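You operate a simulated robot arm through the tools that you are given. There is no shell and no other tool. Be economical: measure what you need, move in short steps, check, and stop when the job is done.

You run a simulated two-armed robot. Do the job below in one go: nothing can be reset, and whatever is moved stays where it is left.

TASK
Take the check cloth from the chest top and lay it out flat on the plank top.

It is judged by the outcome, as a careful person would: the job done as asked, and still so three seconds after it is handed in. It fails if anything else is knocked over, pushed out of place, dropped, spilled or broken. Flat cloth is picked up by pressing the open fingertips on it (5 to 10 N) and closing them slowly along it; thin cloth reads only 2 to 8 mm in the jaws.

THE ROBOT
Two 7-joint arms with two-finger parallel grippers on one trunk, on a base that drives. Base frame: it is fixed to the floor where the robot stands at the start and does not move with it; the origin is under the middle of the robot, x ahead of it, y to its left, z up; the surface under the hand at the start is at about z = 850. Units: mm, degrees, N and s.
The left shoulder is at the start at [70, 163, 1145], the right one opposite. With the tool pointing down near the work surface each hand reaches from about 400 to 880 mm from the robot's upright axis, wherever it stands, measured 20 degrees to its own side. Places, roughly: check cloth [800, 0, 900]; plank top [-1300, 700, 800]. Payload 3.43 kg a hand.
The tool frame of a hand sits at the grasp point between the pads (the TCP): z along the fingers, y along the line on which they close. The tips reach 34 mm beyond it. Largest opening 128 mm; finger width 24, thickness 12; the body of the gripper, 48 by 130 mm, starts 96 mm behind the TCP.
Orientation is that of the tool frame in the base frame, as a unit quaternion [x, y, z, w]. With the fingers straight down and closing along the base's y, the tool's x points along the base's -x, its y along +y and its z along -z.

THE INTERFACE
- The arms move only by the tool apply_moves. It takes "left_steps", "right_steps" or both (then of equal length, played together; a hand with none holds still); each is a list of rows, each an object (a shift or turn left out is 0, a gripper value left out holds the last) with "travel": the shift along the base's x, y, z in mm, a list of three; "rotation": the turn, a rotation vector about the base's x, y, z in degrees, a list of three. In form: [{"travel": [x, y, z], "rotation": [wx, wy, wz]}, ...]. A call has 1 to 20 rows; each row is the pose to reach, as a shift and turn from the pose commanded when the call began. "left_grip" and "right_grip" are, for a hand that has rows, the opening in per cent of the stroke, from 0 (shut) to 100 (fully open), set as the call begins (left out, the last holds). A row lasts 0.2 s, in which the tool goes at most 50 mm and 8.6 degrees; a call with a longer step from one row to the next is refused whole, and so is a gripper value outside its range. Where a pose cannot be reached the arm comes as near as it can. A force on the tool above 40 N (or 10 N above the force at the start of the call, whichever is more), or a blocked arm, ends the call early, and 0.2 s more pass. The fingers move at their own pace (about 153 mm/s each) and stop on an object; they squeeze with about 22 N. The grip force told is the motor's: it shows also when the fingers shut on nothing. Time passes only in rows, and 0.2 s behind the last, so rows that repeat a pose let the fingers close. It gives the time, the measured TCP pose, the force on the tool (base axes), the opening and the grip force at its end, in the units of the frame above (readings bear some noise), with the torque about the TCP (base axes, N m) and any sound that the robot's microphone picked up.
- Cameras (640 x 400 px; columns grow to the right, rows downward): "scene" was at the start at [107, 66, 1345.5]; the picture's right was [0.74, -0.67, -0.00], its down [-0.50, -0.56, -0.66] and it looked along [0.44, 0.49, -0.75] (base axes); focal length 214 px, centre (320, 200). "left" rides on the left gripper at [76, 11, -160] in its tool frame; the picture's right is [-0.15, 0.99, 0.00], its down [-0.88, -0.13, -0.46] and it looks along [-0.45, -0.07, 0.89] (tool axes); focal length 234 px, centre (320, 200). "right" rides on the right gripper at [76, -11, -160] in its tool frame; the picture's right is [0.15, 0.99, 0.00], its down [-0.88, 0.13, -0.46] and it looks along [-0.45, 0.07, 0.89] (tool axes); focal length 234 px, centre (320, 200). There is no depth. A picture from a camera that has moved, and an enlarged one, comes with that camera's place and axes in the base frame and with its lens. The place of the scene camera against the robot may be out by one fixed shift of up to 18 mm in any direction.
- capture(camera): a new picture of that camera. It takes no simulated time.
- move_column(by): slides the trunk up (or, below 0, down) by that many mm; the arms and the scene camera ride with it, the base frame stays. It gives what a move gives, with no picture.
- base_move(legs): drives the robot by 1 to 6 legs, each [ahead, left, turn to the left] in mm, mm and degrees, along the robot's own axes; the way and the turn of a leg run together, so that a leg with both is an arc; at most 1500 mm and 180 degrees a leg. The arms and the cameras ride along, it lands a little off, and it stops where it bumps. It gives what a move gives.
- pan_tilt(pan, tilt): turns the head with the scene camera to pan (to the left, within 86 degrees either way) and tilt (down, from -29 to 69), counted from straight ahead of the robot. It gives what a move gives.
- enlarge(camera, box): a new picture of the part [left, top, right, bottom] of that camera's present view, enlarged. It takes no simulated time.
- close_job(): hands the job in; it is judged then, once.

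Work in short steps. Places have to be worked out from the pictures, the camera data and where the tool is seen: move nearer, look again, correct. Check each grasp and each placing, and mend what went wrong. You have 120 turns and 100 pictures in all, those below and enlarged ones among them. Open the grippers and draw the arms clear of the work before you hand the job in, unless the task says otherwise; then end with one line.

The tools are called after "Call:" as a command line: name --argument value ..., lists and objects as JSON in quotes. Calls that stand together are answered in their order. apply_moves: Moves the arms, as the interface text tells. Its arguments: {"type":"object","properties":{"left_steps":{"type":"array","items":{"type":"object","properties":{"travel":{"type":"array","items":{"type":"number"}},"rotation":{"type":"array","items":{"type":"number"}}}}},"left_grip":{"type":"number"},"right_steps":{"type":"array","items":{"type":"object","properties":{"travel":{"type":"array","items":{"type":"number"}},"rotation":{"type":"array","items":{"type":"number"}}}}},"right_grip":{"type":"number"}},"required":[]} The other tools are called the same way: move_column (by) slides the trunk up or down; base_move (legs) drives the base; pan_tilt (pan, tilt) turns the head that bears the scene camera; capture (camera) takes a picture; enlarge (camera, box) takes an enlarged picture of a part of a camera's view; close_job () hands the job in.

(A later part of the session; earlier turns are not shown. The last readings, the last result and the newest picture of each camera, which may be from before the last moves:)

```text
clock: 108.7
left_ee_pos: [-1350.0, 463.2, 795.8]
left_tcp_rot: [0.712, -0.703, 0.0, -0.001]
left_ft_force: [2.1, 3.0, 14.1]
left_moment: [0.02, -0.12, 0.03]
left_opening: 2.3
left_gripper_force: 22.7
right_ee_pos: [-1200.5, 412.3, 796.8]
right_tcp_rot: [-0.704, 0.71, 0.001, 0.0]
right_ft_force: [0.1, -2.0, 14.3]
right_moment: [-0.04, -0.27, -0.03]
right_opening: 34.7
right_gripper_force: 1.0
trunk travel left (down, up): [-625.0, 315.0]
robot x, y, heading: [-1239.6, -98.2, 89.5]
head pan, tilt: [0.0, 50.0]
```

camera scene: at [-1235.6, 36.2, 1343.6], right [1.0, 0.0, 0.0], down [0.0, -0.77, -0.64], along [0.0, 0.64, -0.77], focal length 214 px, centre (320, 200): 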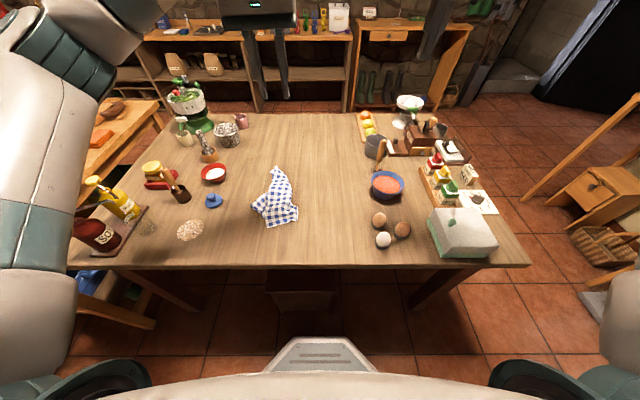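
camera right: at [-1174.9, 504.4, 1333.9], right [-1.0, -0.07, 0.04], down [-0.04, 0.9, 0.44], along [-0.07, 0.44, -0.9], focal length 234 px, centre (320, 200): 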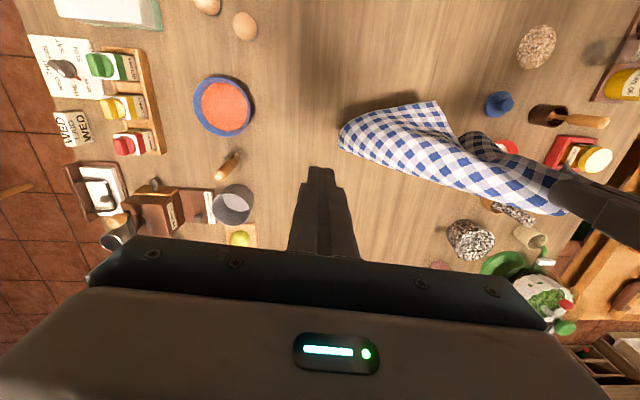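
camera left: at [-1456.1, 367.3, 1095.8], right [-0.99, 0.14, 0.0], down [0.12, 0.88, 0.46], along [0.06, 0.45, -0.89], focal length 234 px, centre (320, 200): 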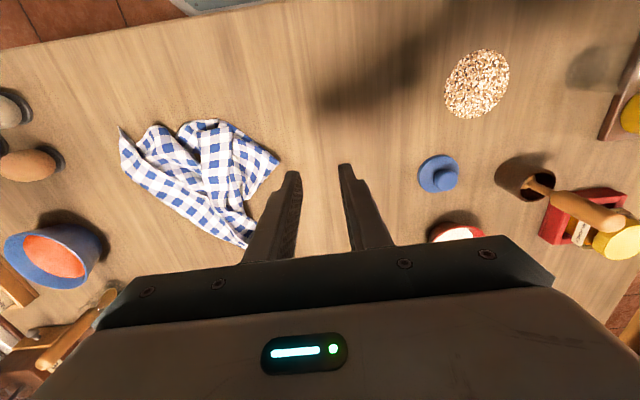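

14 N on the right: I close it in steps.

Call:
apply_moves --right_steps '[{"travel": [0, 0, 0]}]' --right_grip 23

Call:
apply_moves --right_steps '[{"travel": [0, 0, 0]}]' --right_grip 19

Call:
apply_moves --right_steps '[{"travel": [0, 0, 0]}]' --right_grip 15

Call:
apply_moves --right_steps '[{"travel": [0, 0, 0]}]' --right_grip 11

Call:
apply_moves --right_steps '[{"travel": [0, 0, 0]}]' --right_grip 7

Call:
apply_moves --right_steps '[{"travel": [0, 0, 0]}, {"travel": [0, 0, 0]}, {"travel": [0, 0, 0]}]' --right_grip 0

Call:
enlarge --camera "right" --box '[160, 70, 480, 270]'

```text
clock: 109.1
left_ee_pos: [-1349.8, 461.9, 796.5]
left_tcp_rot: [0.711, -0.703, 0.0, -0.001]
left_ft_force: [2.7, 2.2, 12.4]
left_moment: [0.02, -0.16, 0.06]
left_opening: 2.4
left_gripper_force: 22.4
right_ee_pos: [-1201.1, 411.5, 796.8]
right_tcp_rot: [-0.705, 0.709, 0.001, 0.001]
right_ft_force: [-3.0, 1.4, 17.7]
right_moment: [0.08, -0.2, -0.01]
right_opening: 27.8
right_gripper_force: 0.1
trunk travel left (down, up): [-625.0, 315.0]
robot x, y, heading: [-1240.3, -101.1, 89.8]
head pan, tilt: [0.0, 50.0]
```

```text
clock: 109.5
left_ee_pos: [-1350.1, 462.9, 796.3]
left_tcp_rot: [0.711, -0.703, 0.001, -0.001]
left_ft_force: [3.1, 1.3, 12.3]
left_moment: [0.02, -0.11, 0.04]
left_opening: 2.4
left_gripper_force: 21.9
right_ee_pos: [-1199.7, 412.7, 797.2]
right_tcp_rot: [-0.704, 0.71, 0.001, 0.0]
right_ft_force: [-3.3, 2.2, 21.0]
right_moment: [0.17, -0.16, 0.03]
right_opening: 22.8
right_gripper_force: 0.3
trunk travel left (down, up): [-625.0, 315.0]
robot x, y, heading: [-1238.5, -97.3, 89.8]
head pan, tilt: [0.0, 50.0]
```

```text
clock: 109.9
left_ee_pos: [-1350.1, 462.7, 796.7]
left_tcp_rot: [0.712, -0.703, 0.0, -0.001]
left_ft_force: [1.5, 1.3, 10.9]
left_moment: [0.03, -0.11, -0.01]
left_opening: 2.3
left_gripper_force: 22.1
right_ee_pos: [-1200.1, 413.1, 795.9]
right_tcp_rot: [-0.705, 0.709, 0.001, 0.002]
right_ft_force: [-2.9, 3.7, 23.1]
right_moment: [0.17, -0.13, 0.04]
right_opening: 17.5
right_gripper_force: 0.1
trunk travel left (down, up): [-625.0, 315.0]
robot x, y, heading: [-1237.9, -95.6, 90.0]
head pan, tilt: [0.0, 50.0]
```

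```text
clock: 110.3
left_ee_pos: [-1349.5, 462.6, 795.7]
left_tcp_rot: [0.711, -0.703, -0.001, -0.002]
left_ft_force: [1.8, 2.0, 8.7]
left_moment: [0.02, -0.09, 0.0]
left_opening: 2.3
left_gripper_force: 21.8
right_ee_pos: [-1199.5, 411.5, 796.2]
right_tcp_rot: [-0.704, 0.71, 0.002, 0.001]
right_ft_force: [-1.5, 3.4, 26.8]
right_moment: [0.18, -0.14, 0.04]
right_opening: 13.1
right_gripper_force: 0.0
trunk travel left (down, up): [-625.0, 315.0]
robot x, y, heading: [-1238.3, -98.4, 89.7]
head pan, tilt: [0.0, 50.0]
```

```text
clock: 110.7
left_ee_pos: [-1350.4, 462.6, 795.9]
left_tcp_rot: [0.711, -0.703, -0.001, -0.002]
left_ft_force: [-0.2, 1.0, 8.3]
left_moment: [0.01, -0.06, 0.01]
left_opening: 2.3
left_gripper_force: 22.1
right_ee_pos: [-1198.3, 412.0, 796.8]
right_tcp_rot: [-0.704, 0.71, 0.001, 0.001]
right_ft_force: [2.0, 3.6, 29.5]
right_moment: [0.15, -0.2, 0.05]
right_opening: 9.9
right_gripper_force: 0.5
trunk travel left (down, up): [-625.0, 315.0]
robot x, y, heading: [-1241.8, -100.3, 89.9]
head pan, tilt: [0.0, 50.0]
```

```text
clock: 111.5
left_ee_pos: [-1349.3, 463.1, 797.4]
left_tcp_rot: [0.711, -0.703, -0.002, -0.001]
left_ft_force: [-0.8, 0.9, 6.1]
left_moment: [0.01, -0.03, -0.02]
left_opening: 2.4
left_gripper_force: 22.5
right_ee_pos: [-1199.1, 411.1, 796.5]
right_tcp_rot: [-0.705, 0.709, 0.001, 0.002]
right_ft_force: [7.4, 2.5, 33.1]
right_moment: [0.12, -0.36, 0.0]
right_opening: 3.3
right_gripper_force: 21.2
trunk travel left (down, up): [-625.0, 315.0]
robot x, y, heading: [-1241.5, -99.9, 89.7]
head pan, tilt: [0.0, 50.0]
```

```text
2.00 times, centred on (320, 170) of right
camera zoom: at [-1188.1, 335.6, 955.9], right [-0.99, -0.14, 0.0], down [-0.12, 0.88, 0.46], along [-0.06, 0.45, -0.89], focal length 468 px, centre (320, 260)
```

zoom: 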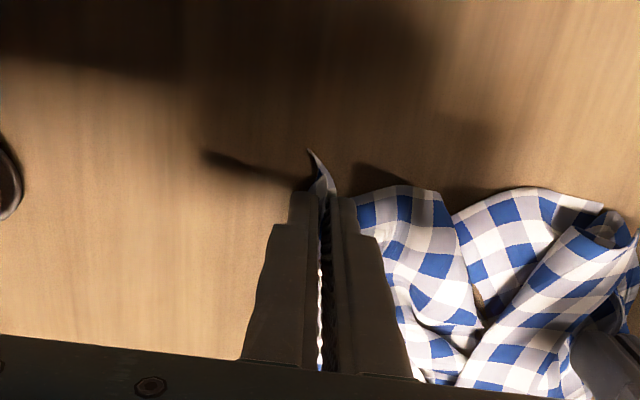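

Both hands now hold the long edge (2.4 and 3.3 mm). I lift together, slowly.

Call:
apply_moves --left_steps '[{"travel": [0, 0, 10]}, {"travel": [0, 0, 30]}, {"travel": [0, 0, 55]}, {"travel": [0, 0, 80]}, {"travel": [0, 0, 110]}, {"travel": [0, 0, 140]}, {"travel": [0, 0, 170]}, {"travel": [0, 0, 200]}, {"travel": [0, 0, 230]}, {"travel": [0, 0, 260]}, {"travel": [0, 0, 290]}, {"travel": [0, 0, 320]}, {"travel": [0, 0, 320]}]' --right_steps '[{"travel": [0, 0, 10]}, {"travel": [0, 2, 30]}, {"travel": [0, 6, 55]}, {"travel": [0, 10, 80]}, {"travel": [0, 15, 110]}, {"travel": [0, 20, 140]}, {"travel": [0, 25, 170]}, {"travel": [0, 30, 200]}, {"travel": [0, 35, 230]}, {"travel": [0, 40, 260]}, {"travel": [0, 45, 290]}, {"travel": [0, 51, 320]}, {"travel": [0, 51, 320]}]'

Call:
enlarge --camera "scene" --box '[160, 60, 480, 260]'

```text
clock: 114.3
left_ee_pos: [-1349.1, 463.0, 1115.7]
left_tcp_rot: [0.711, -0.703, 0.0, 0.0]
left_ft_force: [0.8, 0.9, -0.6]
left_moment: [0.03, -0.01, -0.02]
left_opening: 2.3
left_gripper_force: 22.3
right_ee_pos: [-1198.8, 462.8, 1114.0]
right_tcp_rot: [-0.705, 0.71, -0.001, -0.001]
right_ft_force: [-0.5, 0.3, -0.5]
right_moment: [-0.01, -0.05, -0.01]
right_opening: 1.9
right_gripper_force: 22.0
trunk travel left (down, up): [-625.0, 315.0]
robot x, y, heading: [-1236.5, -97.6, 89.8]
head pan, tilt: [0.0, 50.0]
```

```text
2.00 times, centred on (320, 160) of scene
camera zoom: at [-1235.3, 37.6, 1343.3], right [1.0, 0.0, 0.0], down [0.0, -0.77, -0.64], along [0.0, 0.64, -0.77], focal length 429 px, centre (320, 280)
```

zoom: 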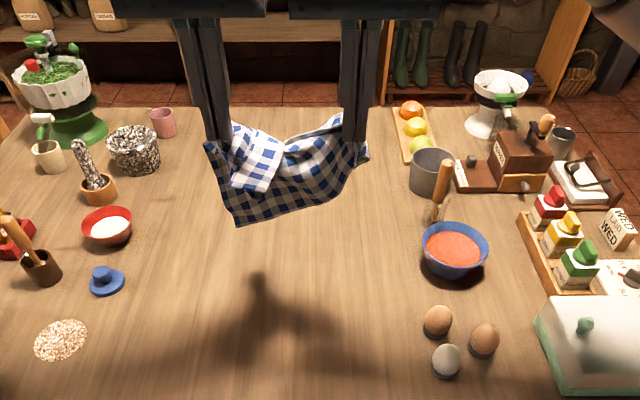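

Both corners are held and the edge sags. I spread the hands gradually.

Call:
apply_moves --left_steps '[{"travel": [-6, 0, 0]}, {"travel": [-12, 0, 0]}, {"travel": [-18, 0, 0]}, {"travel": [-18, 0, 0]}]' --right_steps '[{"travel": [6, 0, 0]}, {"travel": [12, 0, 0]}, {"travel": [18, 0, 0]}, {"travel": [18, 0, 0]}]'

Call:
enlarge --camera "scene" --box '[240, 110, 400, 210]'

```text
clock: 115.3
left_ee_pos: [-1368.3, 462.7, 1115.5]
left_tcp_rot: [0.71, -0.704, 0.0, 0.0]
left_ft_force: [0.5, -0.4, -0.2]
left_moment: [0.0, -0.01, -0.01]
left_opening: 2.5
left_gripper_force: 22.2
right_ee_pos: [-1182.6, 464.1, 1115.4]
right_tcp_rot: [-0.705, 0.71, 0.001, 0.0]
right_ft_force: [-0.8, 0.0, -0.2]
right_moment: [0.01, 0.0, 0.0]
right_opening: 2.1
right_gripper_force: 22.7
trunk travel left (down, up): [-625.0, 315.0]
robot x, y, heading: [-1237.1, -100.8, 89.7]
head pan, tilt: [0.0, 50.0]
```

```text
4.00 times, centred on (320, 160) of scene
camera zoom: at [-1235.3, 37.0, 1343.4], right [1.0, 0.0, 0.0], down [0.0, -0.77, -0.64], along [0.0, 0.64, -0.77], focal length 858 px, centre (320, 360)
```

zoom: 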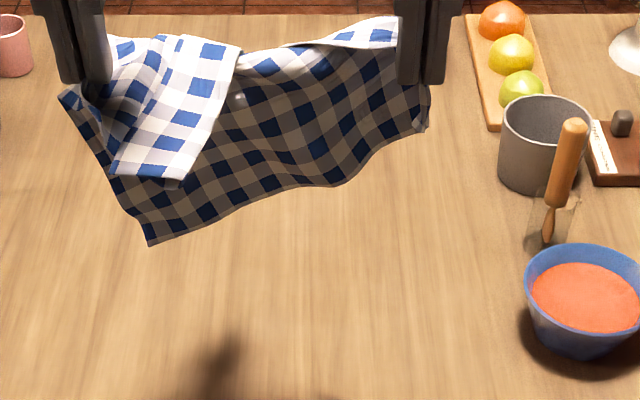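

A flap (one corner) hangs folded over on the near side. I spread a little more and then lay the sheet moving away from me, so that the flap ends on top where I can unfold it. First: draw back to y≈395 and spread.

Call:
apply_moves --left_steps '[{"travel": [-4, -15, 0]}, {"travel": [-8, -30, 0]}, {"travel": [-10, -50, 0]}, {"travel": [-10, -68, 0]}, {"travel": [-10, -68, 0]}]' --right_steps '[{"travel": [4, -15, 0]}, {"travel": [8, -30, 0]}, {"travel": [10, -50, 0]}, {"travel": [10, -68, 0]}, {"travel": [10, -68, 0]}]'

Call:
capture --camera "scene"

```text
clock: 116.5
left_ee_pos: [-1377.2, 396.1, 1115.7]
left_tcp_rot: [0.711, -0.703, 0.0, 0.0]
left_ft_force: [1.4, 0.0, -1.1]
left_moment: [-0.04, -0.03, -0.07]
left_opening: 2.3
left_gripper_force: 21.9
right_ee_pos: [-1170.8, 397.7, 1113.2]
right_tcp_rot: [-0.705, 0.709, 0.0, 0.0]
right_ft_force: [-0.4, -0.5, -1.0]
right_moment: [-0.04, -0.01, 0.06]
right_opening: 2.1
right_gripper_force: 22.5
trunk travel left (down, up): [-625.0, 315.0]
robot x, y, heading: [-1239.4, -98.3, 90.0]
head pan, tilt: [0.0, 50.0]
```

```text
23 pictures are left
camera scene: at [-1235.3, 37.5, 1343.4], right [1.0, 0.0, 0.0], down [0.0, -0.77, -0.64], along [0.0, 0.64, -0.77], focal length 214 px, centre (320, 200)
```

scene: 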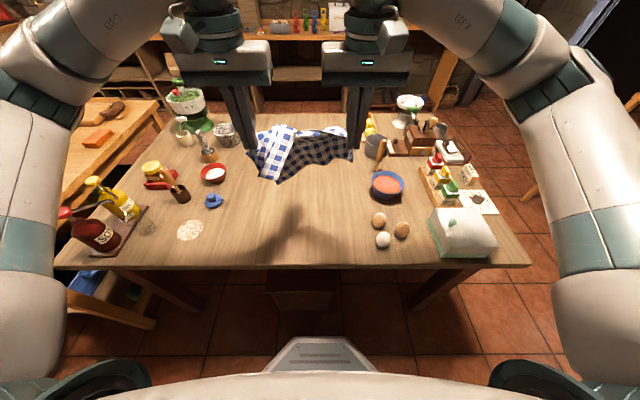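

The lowest corner is about 215 mm above the plank. I lower straight, and then lay it moving away.

Call:
apply_moves --left_steps '[{"travel": [0, 0, -35]}, {"travel": [0, 0, -70]}, {"travel": [0, 0, -105]}, {"travel": [0, 0, -140]}, {"travel": [0, 0, -175]}, {"travel": [0, 0, -205]}, {"travel": [0, 22, -222]}, {"travel": [0, 44, -240]}, {"travel": [0, 66, -257]}, {"travel": [0, 88, -274]}, {"travel": [0, 108, -290]}, {"travel": [0, 125, -305]}, {"travel": [0, 135, -314]}, {"travel": [0, 135, -314]}]' --right_steps '[{"travel": [0, 0, -35]}, {"travel": [0, 0, -70]}, {"travel": [0, 0, -105]}, {"travel": [0, 0, -140]}, {"travel": [0, 0, -175]}, {"travel": [0, 0, -205]}, {"travel": [0, 22, -222]}, {"travel": [0, 44, -240]}, {"travel": [0, 66, -257]}, {"travel": [0, 88, -274]}, {"travel": [0, 108, -290]}, {"travel": [0, 125, -303]}, {"travel": [0, 135, -312]}, {"travel": [0, 135, -312]}]'

Call:
enlarge --camera "scene" --box '[200, 120, 420, 260]'

```text
clock: 119.5
left_ee_pos: [-1378.1, 532.4, 802.3]
left_tcp_rot: [0.711, -0.703, -0.001, 0.0]
left_ft_force: [1.8, 0.2, 0.8]
left_moment: [0.05, -0.06, -0.05]
left_opening: 2.3
left_gripper_force: 21.5
right_ee_pos: [-1172.2, 530.8, 803.9]
right_tcp_rot: [-0.704, 0.71, 0.001, 0.001]
right_ft_force: [-1.3, -0.5, -0.7]
right_moment: [0.0, -0.01, 0.04]
right_opening: 2.2
right_gripper_force: 21.7
trunk travel left (down, up): [-625.0, 315.0]
robot x, y, heading: [-1238.4, -99.9, 89.8]
head pan, tilt: [0.0, 50.0]
```

```text
2.86 times, centred on (310, 190) of scene
camera zoom: at [-1235.3, 36.5, 1343.5], right [1.0, 0.0, 0.0], down [0.0, -0.77, -0.64], along [0.0, 0.64, -0.77], focal length 613 px, centre (349, 229)
```

zoom: 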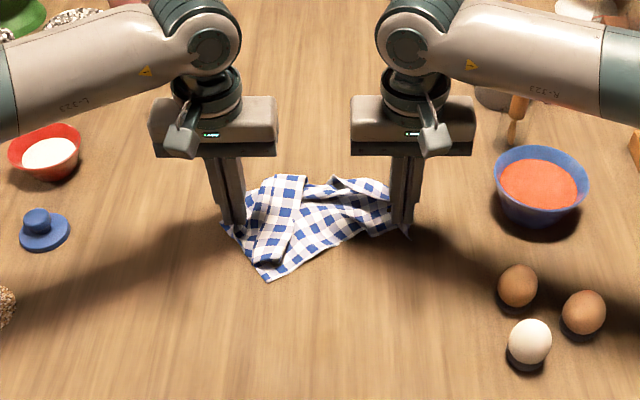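

The sheet lies with flaps visible. I set both hands down, open them, and rise straight up to see the whole layout.

Call:
apply_moves --left_steps '[{"travel": [0, 0, -4]}, {"travel": [0, 0, -4]}]' --right_steps '[{"travel": [0, 0, -5]}, {"travel": [0, 0, -5]}]'

Call:
apply_moves --left_steps '[{"travel": [0, 0, 0]}, {"travel": [0, 0, 0]}, {"travel": [0, 0, 25]}, {"travel": [0, 0, 60]}, {"travel": [0, 0, 100]}, {"travel": [-30, 0, 130]}, {"travel": [-70, 0, 150]}, {"travel": [-110, -10, 170]}, {"travel": [-150, -20, 180]}, {"travel": [-150, -20, 180]}]' --right_steps '[{"travel": [0, 0, 0]}, {"travel": [0, 0, 0]}, {"travel": [0, 0, 25]}, {"travel": [0, 0, 60]}, {"travel": [0, 0, 100]}, {"travel": [0, 0, 130]}, {"travel": [0, 0, 150]}, {"travel": [-20, 10, 170]}, {"travel": [-40, 20, 200]}, {"travel": [-40, 20, 200]}]' --left_grip 25 --right_grip 25

Call:
enlarge --camera "right" --box '[200, 0, 520, 200]'

```text
clock: 120.1
left_ee_pos: [-1378.4, 531.5, 797.5]
left_tcp_rot: [0.711, -0.703, 0.0, -0.001]
left_ft_force: [0.5, -0.4, 0.5]
left_moment: [0.01, -0.05, -0.05]
left_opening: 2.7
left_gripper_force: 21.7
right_ee_pos: [-1171.1, 531.2, 797.5]
right_tcp_rot: [-0.704, 0.71, 0.0, 0.0]
right_ft_force: [-0.9, -0.5, 2.0]
right_moment: [0.01, 0.02, 0.02]
right_opening: 2.1
right_gripper_force: 22.0
trunk travel left (down, up): [-625.0, 315.0]
robot x, y, heading: [-1242.8, -98.9, 89.7]
head pan, tilt: [0.0, 50.0]
```

```text
clock: 122.3
left_ee_pos: [-1526.4, 513.0, 978.6]
left_tcp_rot: [0.71, -0.704, -0.001, 0.001]
left_ft_force: [0.7, -0.2, 1.1]
left_moment: [-0.02, 0.06, 0.03]
left_opening: 32.0
left_gripper_force: 0.2
right_ee_pos: [-1210.2, 551.2, 996.7]
right_tcp_rot: [-0.705, 0.709, 0.0, -0.001]
right_ft_force: [-0.2, -1.1, -0.8]
right_moment: [-0.02, 0.08, -0.02]
right_opening: 32.1
right_gripper_force: 0.1
trunk travel left (down, up): [-625.0, 315.0]
robot x, y, heading: [-1240.9, -96.1, 89.8]
head pan, tilt: [0.0, 50.0]
```

```text
2.00 times, centred on (360, 100) of right
camera zoom: at [-1199.2, 475.9, 1155.5], right [-0.99, -0.14, 0.0], down [-0.12, 0.88, 0.46], along [-0.06, 0.45, -0.89], focal length 468 px, centre (240, 400)
```

zoom: 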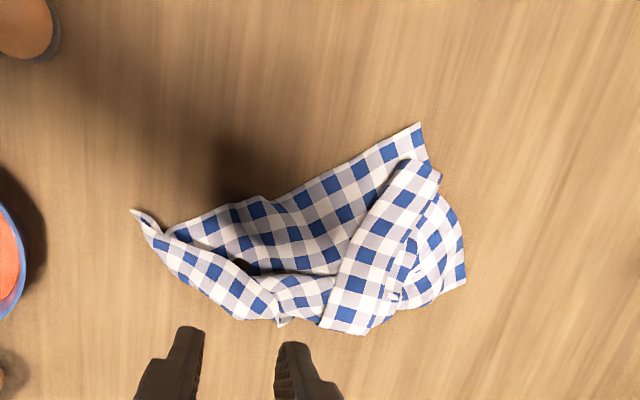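

Now the layout is clear: A ≈ (−1118, 522) and B ≈ (−1325, 435) are adjacent corners of the short edge (225 mm apart, taut); the rest is pleated beyond. Gripping A (right) and B (left) and lifting lets gravity unpleat it. Right hand goes to A first.

Call:
apply_moves --right_steps '[{"travel": [25, -3, -30]}, {"travel": [52, -6, -70]}, {"travel": [52, -6, -110]}, {"travel": [52, -6, -150]}, {"travel": [52, -6, -180]}, {"travel": [52, -6, -192]}, {"travel": [52, -6, -192]}]'

Call:
enlarge --camera "right" --box '[160, 50, 480, 250]'

```text
clock: 123.9
left_ee_pos: [-1529.3, 512.2, 977.9]
left_tcp_rot: [0.711, -0.703, 0.0, 0.0]
left_ft_force: [-0.3, 0.3, 1.1]
left_moment: [-0.01, -0.03, 0.01]
left_opening: 31.9
left_gripper_force: 0.0
right_ee_pos: [-1159.8, 544.2, 804.9]
right_tcp_rot: [-0.705, 0.71, 0.0, 0.0]
right_ft_force: [-0.2, -0.2, 1.2]
right_moment: [0.01, 0.01, 0.01]
right_opening: 31.9
right_gripper_force: 0.0
trunk travel left (down, up): [-625.0, 315.0]
robot x, y, heading: [-1237.4, -100.4, 89.7]
head pan, tilt: [0.0, 50.0]
```

```text
2.00 times, centred on (320, 150) of right
camera zoom: at [-1148.5, 468.8, 963.7], right [-0.99, -0.14, 0.0], down [-0.12, 0.88, 0.46], along [-0.06, 0.45, -0.89], focal length 468 px, centre (320, 300)
```

zoom: 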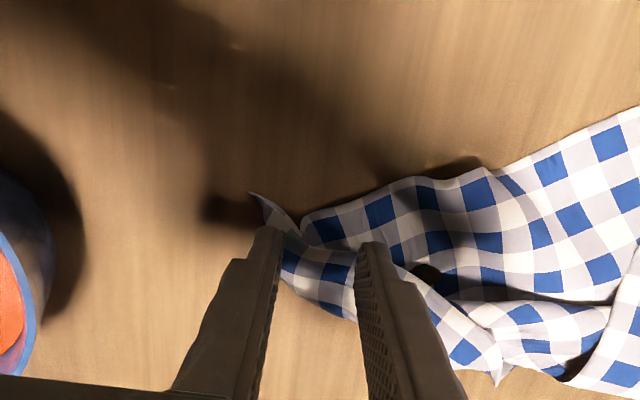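

Well placed. I shift 4 mm to −x and press.

Call:
apply_moves --right_steps '[{"travel": [-4, 0, -3]}, {"travel": [-4, 0, -6]}, {"travel": [-4, 0, -9]}, {"travel": [-4, 0, -9]}]'

```text
clock: 124.9
left_ee_pos: [-1528.2, 511.1, 977.7]
left_tcp_rot: [0.711, -0.703, 0.0, 0.0]
left_ft_force: [0.7, -0.4, -0.1]
left_moment: [-0.01, -0.02, -0.02]
left_opening: 31.8
left_gripper_force: 0.0
right_ee_pos: [-1163.2, 544.1, 796.0]
right_tcp_rot: [-0.705, 0.709, 0.001, 0.001]
right_ft_force: [1.3, -0.7, 5.3]
right_moment: [-0.05, -0.01, -0.02]
right_opening: 32.1
right_gripper_force: 0.0
trunk travel left (down, up): [-625.0, 315.0]
robot x, y, heading: [-1240.0, -99.2, 89.7]
head pan, tilt: [0.0, 50.0]
```

5 N; I add 0.5 mm and close in steps. Meanwhile nothing else moves.

Call:
apply_moves --right_steps '[{"travel": [0, 0, -0.6]}]' --right_grip 21

Call:
apply_moves --right_steps '[{"travel": [0, 0, 0]}]' --right_grip 17

Call:
apply_moves --right_steps '[{"travel": [0, 0, 0]}]' --right_grip 13

Call:
apply_moves --right_steps '[{"travel": [0, 0, 0]}]' --right_grip 9

Call:
apply_moves --right_steps '[{"travel": [0, 0, 0]}]' --right_grip 5

Call:
apply_moves --right_steps '[{"travel": [0, 0, 0]}, {"travel": [0, 0, 0]}, {"travel": [0, 0, 0]}]' --right_grip 0

```text
clock: 125.3
left_ee_pos: [-1528.6, 512.7, 978.8]
left_tcp_rot: [0.71, -0.704, 0.0, -0.001]
left_ft_force: [0.6, 0.1, 0.5]
left_moment: [0.02, 0.02, -0.01]
left_opening: 31.9
left_gripper_force: 0.2
right_ee_pos: [-1163.4, 543.6, 796.7]
right_tcp_rot: [-0.705, 0.71, 0.001, 0.0]
right_ft_force: [1.5, 1.1, 8.8]
right_moment: [0.06, -0.01, 0.0]
right_opening: 26.0
right_gripper_force: 0.0
trunk travel left (down, up): [-625.0, 315.0]
robot x, y, heading: [-1236.6, -99.3, 89.7]
head pan, tilt: [0.0, 50.0]
```

```text
clock: 125.7
left_ee_pos: [-1528.8, 511.0, 979.1]
left_tcp_rot: [0.711, -0.703, -0.001, 0.0]
left_ft_force: [0.0, -0.4, 0.2]
left_moment: [0.01, 0.01, -0.02]
left_opening: 32.2
left_gripper_force: 0.1
right_ee_pos: [-1163.5, 543.3, 796.7]
right_tcp_rot: [-0.705, 0.71, 0.001, 0.001]
right_ft_force: [0.6, 0.8, 9.2]
right_moment: [0.08, 0.03, 0.0]
right_opening: 20.5
right_gripper_force: 0.0
trunk travel left (down, up): [-625.0, 315.0]
robot x, y, heading: [-1238.9, -98.2, 89.5]
head pan, tilt: [0.0, 50.0]
```

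```text
clock: 126.1
left_ee_pos: [-1530.4, 512.4, 979.3]
left_tcp_rot: [0.711, -0.703, -0.001, -0.001]
left_ft_force: [-0.4, -0.3, -0.4]
left_moment: [0.02, 0.01, 0.02]
left_opening: 31.9
left_gripper_force: 0.0
right_ee_pos: [-1164.2, 543.4, 796.6]
right_tcp_rot: [-0.705, 0.71, 0.0, 0.0]
right_ft_force: [0.2, 0.7, 10.7]
right_moment: [0.04, 0.03, 0.01]
right_opening: 17.1
right_gripper_force: 0.5
trunk travel left (down, up): [-625.0, 315.0]
robot x, y, heading: [-1240.8, -97.2, 89.9]
head pan, tilt: [0.0, 50.0]
```

```text
clock: 126.5
left_ee_pos: [-1528.4, 510.5, 979.3]
left_tcp_rot: [0.712, -0.702, -0.001, -0.001]
left_ft_force: [-1.3, -0.3, -0.4]
left_moment: [0.02, -0.01, -0.03]
left_opening: 32.0
left_gripper_force: 0.1
right_ee_pos: [-1164.0, 543.0, 795.6]
right_tcp_rot: [-0.705, 0.709, 0.001, 0.0]
right_ft_force: [-1.1, 1.2, 11.6]
right_moment: [0.06, 0.01, 0.03]
right_opening: 13.1
right_gripper_force: 21.9
trunk travel left (down, up): [-625.0, 315.0]
robot x, y, heading: [-1240.3, -101.8, 89.9]
head pan, tilt: [0.0, 50.0]
```

```text
clock: 126.9
left_ee_pos: [-1530.0, 510.5, 977.9]
left_tcp_rot: [0.711, -0.703, -0.001, -0.001]
left_ft_force: [0.2, 0.9, -0.1]
left_moment: [0.03, 0.03, -0.01]
left_opening: 32.2
left_gripper_force: 0.1
right_ee_pos: [-1162.2, 543.2, 795.9]
right_tcp_rot: [-0.705, 0.709, 0.001, 0.001]
right_ft_force: [-0.7, 0.9, 11.7]
right_moment: [0.06, 0.06, 0.01]
right_opening: 12.7
right_gripper_force: 22.1
trunk travel left (down, up): [-625.0, 315.0]
robot x, y, heading: [-1240.9, -97.0, 89.8]
head pan, tilt: [0.0, 50.0]
```

```text
clock: 127.7
left_ee_pos: [-1528.3, 511.8, 978.5]
left_tcp_rot: [0.711, -0.703, -0.001, -0.001]
left_ft_force: [-0.9, -1.2, 0.0]
left_moment: [-0.01, -0.02, 0.01]
left_opening: 32.1
left_gripper_force: 0.1
right_ee_pos: [-1163.2, 542.9, 797.0]
right_tcp_rot: [-0.704, 0.71, 0.001, 0.002]
right_ft_force: [-0.9, 1.5, 11.9]
right_moment: [0.07, 0.1, 0.02]
right_opening: 12.4
right_gripper_force: 21.4
trunk travel left (down, up): [-625.0, 315.0]
robot x, y, heading: [-1238.7, -100.3, 89.7]
head pan, tilt: [0.0, 50.0]
```

The right holds a thick bunch (12 mm) at A. Now the left hand goes to B with the fingers turned 23° to align with the edge.

Call:
apply_moves --left_steps '[{"travel": [35, -10, 0], "rotation": [0, 0, 5]}, {"travel": [75, -20, 0], "rotation": [0, 0, 10]}, {"travel": [115, -32, 0], "rotation": [0, 0, 15]}, {"travel": [155, -45, -10], "rotation": [0, 0, 20]}, {"travel": [195, -54, -20], "rotation": [0, 0, 23]}, {"travel": [228, -54, -50], "rotation": [0, 0, 23]}, {"travel": [228, -54, -90], "rotation": [0, 0, 23]}, {"travel": [228, -54, -130], "rotation": [0, 0, 23]}, {"travel": [228, -54, -165], "rotation": [0, 0, 23]}, {"travel": [228, -54, -165], "rotation": [0, 0, 23]}]' --left_grip 23

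Call:
enlarge --camera "left" --box '[160, 50, 480, 250]'

```text
clock: 129.9
left_ee_pos: [-1300.4, 455.5, 810.9]
left_tcp_rot: [0.837, -0.548, 0.0, -0.001]
left_ft_force: [-0.2, -0.2, 0.3]
left_moment: [-0.03, 0.03, 0.04]
left_opening: 29.7
left_gripper_force: 0.5
right_ee_pos: [-1162.0, 543.2, 796.9]
right_tcp_rot: [-0.705, 0.709, 0.001, 0.001]
right_ft_force: [-1.7, 1.9, 11.8]
right_moment: [0.06, 0.1, 0.0]
right_opening: 12.3
right_gripper_force: 21.4
trunk travel left (down, up): [-625.0, 315.0]
robot x, y, heading: [-1241.4, -100.8, 90.1]
head pan, tilt: [0.0, 50.0]
```

```text
2.00 times, centred on (320, 150) of left
camera zoom: at [-1279.9, 380.9, 971.4], right [-0.96, -0.26, 0.0], down [-0.23, 0.86, 0.46], along [-0.12, 0.44, -0.89], focal length 468 px, centre (320, 300)
```

zoom: 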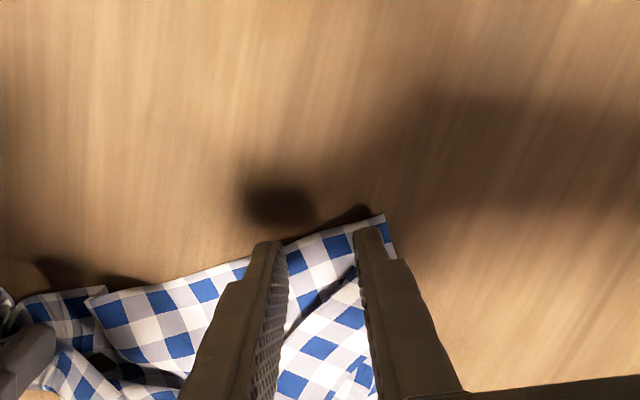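

Aligned at B; I nudge 5 mm toward the edge, to avoid the strip behind, and press.

Call:
apply_moves --left_steps '[{"travel": [2, -5, -5]}, {"travel": [2, -5, -10]}, {"travel": [2, -5, -14.5]}, {"travel": [2, -5, -14.5]}]'

```text
clock: 130.9
left_ee_pos: [-1298.3, 450.8, 798.6]
left_tcp_rot: [0.837, -0.547, 0.0, -0.001]
left_ft_force: [1.3, 0.8, 0.0]
left_moment: [-0.01, 0.01, 0.01]
left_opening: 29.8
left_gripper_force: 0.1
right_ee_pos: [-1164.2, 542.7, 796.1]
right_tcp_rot: [-0.704, 0.71, 0.0, 0.001]
right_ft_force: [-0.7, 0.8, 12.4]
right_moment: [0.03, 0.07, 0.0]
right_opening: 12.6
right_gripper_force: 22.1
trunk travel left (down, up): [-625.0, 315.0]
robot x, y, heading: [-1239.0, -97.5, 89.8]
head pan, tilt: [0.0, 50.0]
```

Call:
apply_moves --left_steps '[{"travel": [0, 0, -1.5]}, {"travel": [0, 0, -2.7]}, {"travel": [0, 0, -2.7]}]'

```text
clock: 131.7
left_ee_pos: [-1298.5, 451.6, 796.2]
left_tcp_rot: [0.837, -0.547, 0.0, -0.002]
left_ft_force: [-0.2, -1.1, 3.4]
left_moment: [-0.06, 0.11, 0.0]
left_opening: 29.8
left_gripper_force: 0.3
right_ee_pos: [-1162.1, 543.3, 796.4]
right_tcp_rot: [-0.704, 0.71, 0.001, 0.0]
right_ft_force: [-0.8, 2.2, 11.3]
right_moment: [0.08, 0.06, -0.03]
right_opening: 12.6
right_gripper_force: 21.7
trunk travel left (down, up): [-625.0, 315.0]
robot x, y, heading: [-1238.7, -99.1, 89.7]
head pan, tilt: [0.0, 50.0]
```

I add 1 mm of pressure and close in steps, following along the edge towards A.

Call:
apply_moves --left_steps '[{"travel": [1, 0.5, -1]}]' --left_grip 19

Call:
apply_moves --left_steps '[{"travel": [1.5, 0.6, 0]}]' --left_grip 15

Call:
apply_moves --left_steps '[{"travel": [1.5, 0.6, 0]}]' --left_grip 11

Call:
apply_moves --left_steps '[{"travel": [1.5, 0.6, 0]}]' --left_grip 7

Call:
apply_moves --left_steps '[{"travel": [1, 0.5, 0]}]' --left_grip 4

Call:
apply_moves --left_steps '[{"travel": [0, 0, 0]}, {"travel": [0, 0, 0]}, {"travel": [0, 0, 0]}]' --left_grip 0

```text
clock: 132.1
left_ee_pos: [-1297.6, 451.4, 795.9]
left_tcp_rot: [0.837, -0.547, -0.001, -0.002]
left_ft_force: [-0.5, 0.7, 14.1]
left_moment: [0.09, 0.31, -0.01]
left_opening: 24.7
left_gripper_force: 0.5
right_ee_pos: [-1163.4, 542.4, 798.0]
right_tcp_rot: [-0.705, 0.71, 0.001, 0.001]
right_ft_force: [-1.4, 2.3, 8.9]
right_moment: [0.06, 0.09, -0.02]
right_opening: 12.3
right_gripper_force: 22.0
trunk travel left (down, up): [-625.0, 315.0]
robot x, y, heading: [-1237.0, -98.3, 89.7]
head pan, tilt: [0.0, 50.0]
```

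```text
clock: 132.5
left_ee_pos: [-1295.6, 452.7, 795.2]
left_tcp_rot: [0.837, -0.546, -0.001, -0.002]
left_ft_force: [-1.2, 1.4, 20.8]
left_moment: [0.18, 0.36, -0.01]
left_opening: 18.8
left_gripper_force: 0.0
right_ee_pos: [-1161.9, 543.4, 796.4]
right_tcp_rot: [-0.705, 0.709, 0.0, 0.0]
right_ft_force: [-0.6, 1.6, 5.1]
right_moment: [0.06, 0.04, 0.02]
right_opening: 12.4
right_gripper_force: 21.9
trunk travel left (down, up): [-625.0, 315.0]
robot x, y, heading: [-1237.6, -98.3, 89.6]
head pan, tilt: [0.0, 50.0]
```

```text
clock: 132.9
left_ee_pos: [-1293.4, 452.3, 795.8]
left_tcp_rot: [0.837, -0.547, -0.001, -0.002]
left_ft_force: [-1.2, 0.5, 23.1]
left_moment: [0.19, 0.34, 0.0]
left_opening: 14.3
left_gripper_force: 0.2
right_ee_pos: [-1163.8, 542.2, 796.5]
right_tcp_rot: [-0.705, 0.71, 0.001, 0.0]
right_ft_force: [-0.3, 1.6, 4.8]
right_moment: [0.0, 0.03, -0.02]
right_opening: 11.8
right_gripper_force: 22.5
trunk travel left (down, up): [-625.0, 315.0]
robot x, y, heading: [-1237.3, -99.2, 90.0]
head pan, tilt: [0.0, 50.0]
```

```text
clock: 133.3
left_ee_pos: [-1291.4, 452.9, 796.4]
left_tcp_rot: [0.837, -0.547, 0.0, -0.002]
left_ft_force: [-1.4, 2.6, 22.3]
left_moment: [0.25, 0.31, 0.01]
left_opening: 9.3
left_gripper_force: 0.3
right_ee_pos: [-1163.8, 543.3, 796.2]
right_tcp_rot: [-0.705, 0.709, 0.0, 0.001]
right_ft_force: [-0.2, -0.5, 3.9]
right_moment: [0.03, 0.01, -0.05]
right_opening: 12.0
right_gripper_force: 21.3
trunk travel left (down, up): [-625.0, 315.0]
robot x, y, heading: [-1239.7, -98.4, 89.8]
head pan, tilt: [0.0, 50.0]
```

```text
clock: 133.7
left_ee_pos: [-1289.3, 454.3, 796.0]
left_tcp_rot: [0.837, -0.547, -0.001, -0.002]
left_ft_force: [0.2, 0.4, 21.9]
left_moment: [0.26, 0.19, 0.0]
left_opening: 4.7
left_gripper_force: 0.0
right_ee_pos: [-1162.9, 543.0, 796.8]
right_tcp_rot: [-0.705, 0.709, 0.002, 0.002]
right_ft_force: [-0.5, -0.6, 5.1]
right_moment: [0.04, 0.03, 0.02]
right_opening: 11.7
right_gripper_force: 22.1
trunk travel left (down, up): [-625.0, 315.0]
robot x, y, heading: [-1238.9, -100.2, 89.7]
head pan, tilt: [0.0, 50.0]
```

```text
clock: 134.5
left_ee_pos: [-1291.2, 453.7, 795.2]
left_tcp_rot: [0.837, -0.547, -0.001, -0.002]
left_ft_force: [-5.4, -2.0, 22.0]
left_moment: [0.12, 0.33, 0.07]
left_opening: 0.0
left_gripper_force: 22.1
right_ee_pos: [-1163.2, 542.4, 797.6]
right_tcp_rot: [-0.705, 0.709, 0.001, 0.001]
right_ft_force: [1.6, -0.1, 3.8]
right_moment: [0.05, 0.0, -0.04]
right_opening: 11.7
right_gripper_force: 22.3
trunk travel left (down, up): [-625.0, 315.0]
robot x, y, heading: [-1238.7, -100.8, 89.8]
head pan, tilt: [0.0, 50.0]
```

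The left shut empty (0 mm). I raise it slightly and look.

Call:
apply_moves --left_steps '[{"travel": [-5, -2, 12]}, {"travel": [-10, -4, 25]}, {"travel": [-10, -4, 25]}]' --left_grip 0

Call:
enlarge --camera "left" --box '[160, 50, 480, 250]'

```text
clock: 135.3
left_ee_pos: [-1300.8, 450.8, 820.3]
left_tcp_rot: [0.837, -0.548, 0.001, 0.0]
left_ft_force: [-0.1, 0.2, -0.7]
left_moment: [0.05, 0.0, 0.01]
left_opening: 0.1
left_gripper_force: 22.3
right_ee_pos: [-1163.3, 543.2, 796.8]
right_tcp_rot: [-0.705, 0.709, 0.001, 0.0]
right_ft_force: [0.2, 0.3, 12.2]
right_moment: [0.13, 0.09, -0.03]
right_opening: 11.8
right_gripper_force: 22.0
trunk travel left (down, up): [-625.0, 315.0]
robot x, y, heading: [-1240.5, -96.5, 89.7]
head pan, tilt: [0.0, 50.0]
```

```text
2.00 times, centred on (320, 150) of left
camera zoom: at [-1280.5, 375.8, 979.8], right [-0.96, -0.26, 0.0], down [-0.23, 0.86, 0.46], along [-0.12, 0.44, -0.89], focal length 468 px, centre (320, 300)
```

zoom: 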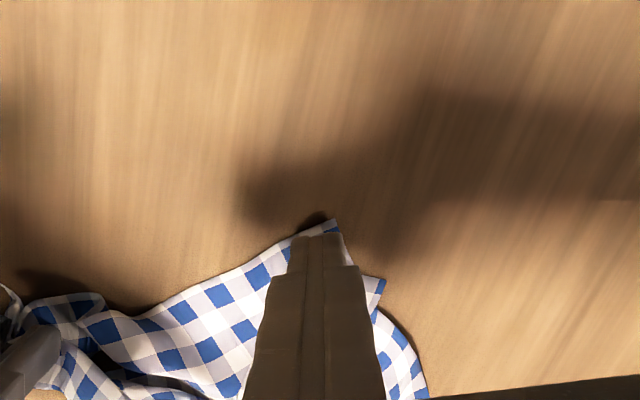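

B moved to (−1306, 440). I retry with a wider opening, for a taller fold, centred at (−1290, 471), with lighter pressure.

Call:
apply_moves --left_steps '[{"travel": [5, 10, 5]}, {"travel": [10, 20, 0]}, {"travel": [10, 20, -10]}, {"travel": [10, 20, -18]}, {"travel": [10, 20, -23]}, {"travel": [10, 20, -25]}, {"travel": [10, 20, -25]}]' --left_grip 35

Call:
enlarge --camera "left" --box '[160, 50, 480, 250]'

```text
clock: 136.9
left_ee_pos: [-1291.7, 469.7, 796.4]
left_tcp_rot: [0.837, -0.548, -0.001, -0.001]
left_ft_force: [-0.2, -0.8, 17.8]
left_moment: [-0.06, 0.49, 0.02]
left_opening: 45.5
left_gripper_force: 0.2
right_ee_pos: [-1162.8, 541.6, 796.8]
right_tcp_rot: [-0.705, 0.709, 0.001, 0.001]
right_ft_force: [-0.1, 1.5, 9.7]
right_moment: [0.19, 0.06, 0.02]
right_opening: 11.6
right_gripper_force: 21.9
trunk travel left (down, up): [-625.0, 315.0]
robot x, y, heading: [-1241.3, -100.8, 89.7]
head pan, tilt: [0.0, 50.0]
```

```text
2.00 times, centred on (320, 150) of left
camera zoom: at [-1269.9, 395.1, 956.4], right [-0.96, -0.26, 0.0], down [-0.23, 0.86, 0.46], along [-0.12, 0.44, -0.89], focal length 468 px, centre (320, 300)
```

zoom: 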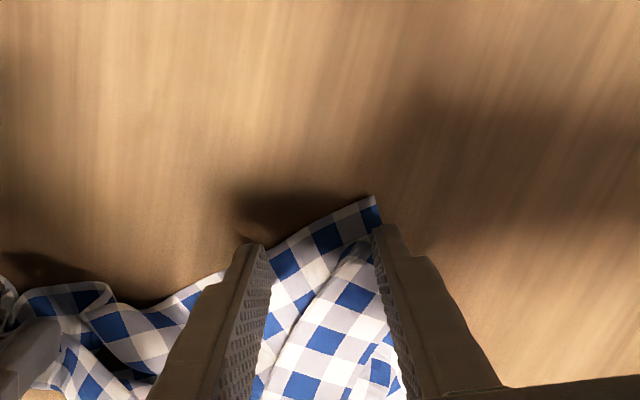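

The folded strip lies right next to B, so gripping here would catch both layers. Better: keep A held with the right, and pull the opposite corner C (NR) away along −x. I raise the left hand, turn it back and look from above.

Call:
apply_moves --left_steps '[{"travel": [0, 0, 30]}, {"travel": [0, 0, 70]}, {"travel": [-20, 10, 110], "rotation": [0, 0, -5]}, {"travel": [-50, 25, 140], "rotation": [0, 0, -10]}, {"travel": [-80, 40, 160], "rotation": [0, 0, -15]}, {"travel": [-110, 60, 170], "rotation": [0, 0, -20]}, {"travel": [-140, 80, 180], "rotation": [0, 0, -23]}, {"travel": [-140, 80, 180], "rotation": [0, 0, -23]}]' --left_grip 35

Call:
enlarge --camera "left" --box '[100, 0, 420, 200]'

```text
clock: 138.7
left_ee_pos: [-1431.3, 549.5, 974.6]
left_tcp_rot: [0.711, -0.703, 0.0, 0.0]
left_ft_force: [-0.5, -0.2, 0.0]
left_moment: [-0.02, -0.01, -0.01]
left_opening: 44.9
left_gripper_force: 0.0
right_ee_pos: [-1164.2, 542.4, 797.0]
right_tcp_rot: [-0.705, 0.709, 0.001, 0.001]
right_ft_force: [1.0, -3.4, 15.3]
right_moment: [0.05, 0.06, -0.03]
right_opening: 11.6
right_gripper_force: 22.4
trunk travel left (down, up): [-625.0, 315.0]
robot x, y, heading: [-1238.7, -98.6, 90.0]
head pan, tilt: [0.0, 50.0]
```

```text
2.00 times, centred on (260, 100) of left
camera zoom: at [-1440.8, 474.5, 1134.9], right [-0.99, 0.14, 0.0], down [0.12, 0.88, 0.46], along [0.06, 0.45, -0.89], focal length 468 px, centre (440, 400)
```

zoom: 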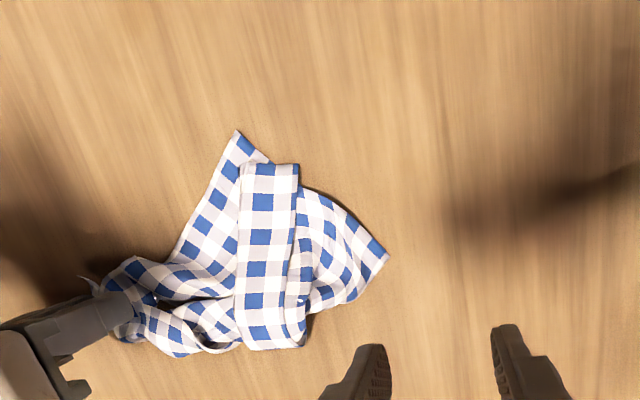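

C is at (−1393, 533), pointing −x. I go to (−1361, 529) and press there.

Call:
apply_moves --left_steps '[{"travel": [35, -10, -30]}, {"travel": [70, -20, -60]}, {"travel": [70, -20, -100]}, {"travel": [70, -20, -140]}, {"travel": [70, -20, -165]}, {"travel": [70, -20, -175]}, {"travel": [70, -20, -177.5]}, {"travel": [70, -20, -177.5]}]' --left_grip 26

Call:
enlarge --camera "left" --box '[160, 50, 480, 250]'

```text
clock: 140.5
left_ee_pos: [-1359.6, 529.0, 796.5]
left_tcp_rot: [0.711, -0.704, -0.001, 0.0]
left_ft_force: [0.5, 0.4, 1.8]
left_moment: [0.02, -0.04, -0.02]
left_opening: 33.7
left_gripper_force: 0.6
right_ee_pos: [-1163.5, 543.8, 796.6]
right_tcp_rot: [-0.705, 0.709, 0.001, 0.001]
right_ft_force: [0.8, -2.4, 14.0]
right_moment: [0.05, 0.07, 0.0]
right_opening: 11.4
right_gripper_force: 21.6
trunk travel left (down, up): [-625.0, 315.0]
robot x, y, heading: [-1237.1, -101.7, 89.8]
head pan, tilt: [0.0, 50.0]
```

```text
2.00 times, centred on (320, 150) of left
camera zoom: at [-1369.8, 453.7, 957.2], right [-0.99, 0.14, 0.0], down [0.12, 0.88, 0.46], along [0.06, 0.45, -0.89], focal length 468 px, centre (320, 300)
```

zoom: 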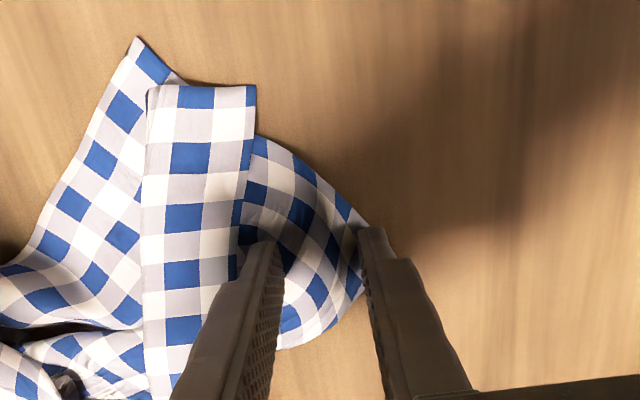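

Good placement. I add 1 mm of pressure and close in steps.

Call:
apply_moves --left_steps '[{"travel": [2, 0, -1]}]' --left_grip 25

Call:
apply_moves --left_steps '[{"travel": [0, 0, -0.3]}]' --left_grip 21

Call:
apply_moves --left_steps '[{"travel": [0, 0, 0]}]' --left_grip 17

Call:
apply_moves --left_steps '[{"travel": [0, 0, 0]}]' --left_grip 13

Call:
apply_moves --left_steps '[{"travel": [0, 0, 0]}]' --left_grip 9

Call:
apply_moves --left_steps '[{"travel": [0, 0, 0]}]' --left_grip 5

Call:
apply_moves --left_steps '[{"travel": [0, 0, 0]}, {"travel": [0, 0, 0]}, {"travel": [0, 0, 0]}]' --left_grip 0

```text
clock: 140.9
left_ee_pos: [-1358.0, 530.4, 796.2]
left_tcp_rot: [0.711, -0.703, -0.001, -0.001]
left_ft_force: [-0.6, 0.0, 4.3]
left_moment: [0.03, -0.01, -0.01]
left_opening: 31.7
left_gripper_force: 0.0
right_ee_pos: [-1163.2, 544.0, 797.7]
right_tcp_rot: [-0.704, 0.71, 0.001, 0.001]
right_ft_force: [0.4, -2.3, 13.1]
right_moment: [0.04, 0.02, 0.02]
right_opening: 11.5
right_gripper_force: 22.1
trunk travel left (down, up): [-625.0, 315.0]
robot x, y, heading: [-1243.6, -97.8, 89.9]
head pan, tilt: [0.0, 50.0]
```

```text
clock: 141.3
left_ee_pos: [-1357.9, 530.1, 797.1]
left_tcp_rot: [0.712, -0.702, 0.0, -0.002]
left_ft_force: [0.8, 0.6, 4.6]
left_moment: [0.04, -0.05, 0.03]
left_opening: 26.2
left_gripper_force: 0.0
right_ee_pos: [-1163.2, 542.8, 796.3]
right_tcp_rot: [-0.704, 0.71, 0.001, 0.001]
right_ft_force: [0.1, -1.6, 12.8]
right_moment: [0.04, 0.04, 0.0]
right_opening: 11.4
right_gripper_force: 22.4
trunk travel left (down, up): [-625.0, 315.0]
robot x, y, heading: [-1238.0, -100.8, 89.7]
head pan, tilt: [0.0, 50.0]
```

```text
clock: 141.7
left_ee_pos: [-1358.9, 530.9, 797.3]
left_tcp_rot: [0.711, -0.703, 0.0, -0.001]
left_ft_force: [0.9, 0.5, 8.0]
left_moment: [0.02, -0.06, 0.02]
left_opening: 20.8
left_gripper_force: 0.2
right_ee_pos: [-1162.8, 541.9, 797.6]
right_tcp_rot: [-0.704, 0.71, 0.0, 0.001]
right_ft_force: [-0.2, -0.8, 11.6]
right_moment: [0.05, 0.07, 0.02]
right_opening: 11.9
right_gripper_force: 22.1
trunk travel left (down, up): [-625.0, 315.0]
robot x, y, heading: [-1241.1, -98.7, 89.7]
head pan, tilt: [0.0, 50.0]
```

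```text
clock: 142.1
left_ee_pos: [-1357.6, 528.4, 797.6]
left_tcp_rot: [0.712, -0.702, -0.002, -0.001]
left_ft_force: [-0.3, -0.1, 6.8]
left_moment: [0.04, -0.06, 0.01]
left_opening: 15.7
left_gripper_force: 0.2
right_ee_pos: [-1162.8, 542.5, 795.2]
right_tcp_rot: [-0.705, 0.71, 0.001, 0.0]
right_ft_force: [-0.4, -1.0, 11.3]
right_moment: [0.08, 0.08, -0.01]
right_opening: 11.8
right_gripper_force: 22.5
trunk travel left (down, up): [-625.0, 315.0]
robot x, y, heading: [-1241.4, -98.0, 89.9]
head pan, tilt: [0.0, 50.0]
```

```text
clock: 142.5
left_ee_pos: [-1359.6, 528.5, 795.6]
left_tcp_rot: [0.711, -0.703, 0.0, -0.001]
left_ft_force: [0.4, 0.4, 9.3]
left_moment: [0.04, -0.06, -0.02]
left_opening: 10.5
left_gripper_force: 0.0
right_ee_pos: [-1162.4, 543.3, 796.8]
right_tcp_rot: [-0.704, 0.71, 0.001, 0.0]
right_ft_force: [-0.2, -0.9, 10.8]
right_moment: [0.04, 0.08, 0.0]
right_opening: 11.6
right_gripper_force: 22.0
trunk travel left (down, up): [-625.0, 315.0]
robot x, y, heading: [-1241.6, -100.7, 89.6]
head pan, tilt: [0.0, 50.0]
```

```text
clock: 142.9
left_ee_pos: [-1358.8, 529.6, 797.3]
left_tcp_rot: [0.711, -0.703, -0.002, -0.001]
left_ft_force: [1.1, 0.2, 9.6]
left_moment: [0.03, -0.04, -0.01]
left_opening: 6.1
left_gripper_force: 0.1
right_ee_pos: [-1163.1, 542.6, 796.3]
right_tcp_rot: [-0.705, 0.709, 0.001, 0.0]
right_ft_force: [-0.4, -0.9, 9.4]
right_moment: [0.05, 0.08, 0.03]
right_opening: 11.7
right_gripper_force: 21.5
trunk travel left (down, up): [-625.0, 315.0]
robot x, y, heading: [-1239.8, -99.6, 89.7]
head pan, tilt: [0.0, 50.0]
```

```text
clock: 143.7
left_ee_pos: [-1358.7, 529.1, 795.9]
left_tcp_rot: [0.711, -0.703, -0.001, -0.001]
left_ft_force: [1.5, 0.4, 10.3]
left_moment: [0.05, -0.09, 0.0]
left_opening: 2.6
left_gripper_force: 22.1
right_ee_pos: [-1163.8, 541.6, 796.9]
right_tcp_rot: [-0.705, 0.71, 0.0, 0.001]
right_ft_force: [-0.9, -0.9, 8.7]
right_moment: [0.04, 0.11, -0.01]
right_opening: 11.7
right_gripper_force: 21.6
trunk travel left (down, up): [-625.0, 315.0]
robot x, y, heading: [-1237.2, -97.8, 89.3]
head pan, tilt: [0.0, 50.0]
```

Held (2.6 mm). With A held by the right, I pull C away along −x, just above the table.

Call:
apply_moves --left_steps '[{"travel": [-5, 0, 5]}, {"travel": [-17, 0, 6]}, {"travel": [-30, 0, 6]}, {"travel": [-43, 0, 6]}, {"travel": [-56, 0, 6]}, {"travel": [-68, 0, 6]}, {"travel": [-78, 0, 6]}, {"travel": [-78, 0, 6]}]'

Call:
enlarge --camera "scene" --box '[200, 120, 400, 245]'

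```text
clock: 145.5
left_ee_pos: [-1437.2, 529.5, 803.5]
left_tcp_rot: [0.711, -0.704, 0.0, -0.001]
left_ft_force: [9.9, 0.0, 1.0]
left_moment: [-0.02, -0.27, -0.33]
left_opening: 5.4
left_gripper_force: 21.8
right_ee_pos: [-1164.4, 543.0, 796.0]
right_tcp_rot: [-0.705, 0.709, 0.001, 0.001]
right_ft_force: [-9.0, -0.2, 13.7]
right_moment: [0.12, 0.43, 0.1]
right_opening: 12.8
right_gripper_force: 21.7
trunk travel left (down, up): [-625.0, 315.0]
robot x, y, heading: [-1242.8, -97.0, 89.8]
head pan, tilt: [0.0, 50.0]
```

```text
3.20 times, centred on (300, 182) of scene
camera zoom: at [-1235.2, 35.3, 1343.7], right [1.0, 0.0, 0.0], down [0.0, -0.77, -0.64], along [0.0, 0.64, -0.77], focal length 686 px, centre (384, 256)
```

zoom: 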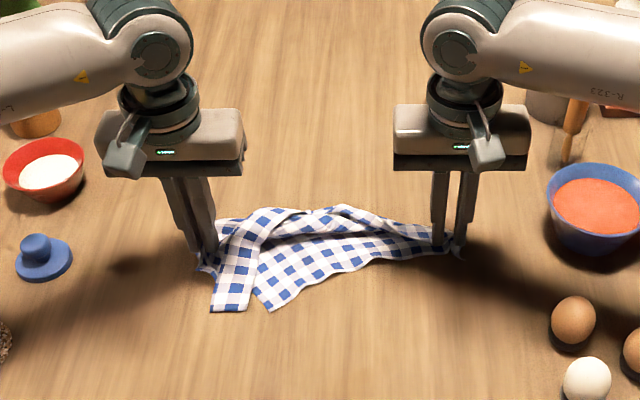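

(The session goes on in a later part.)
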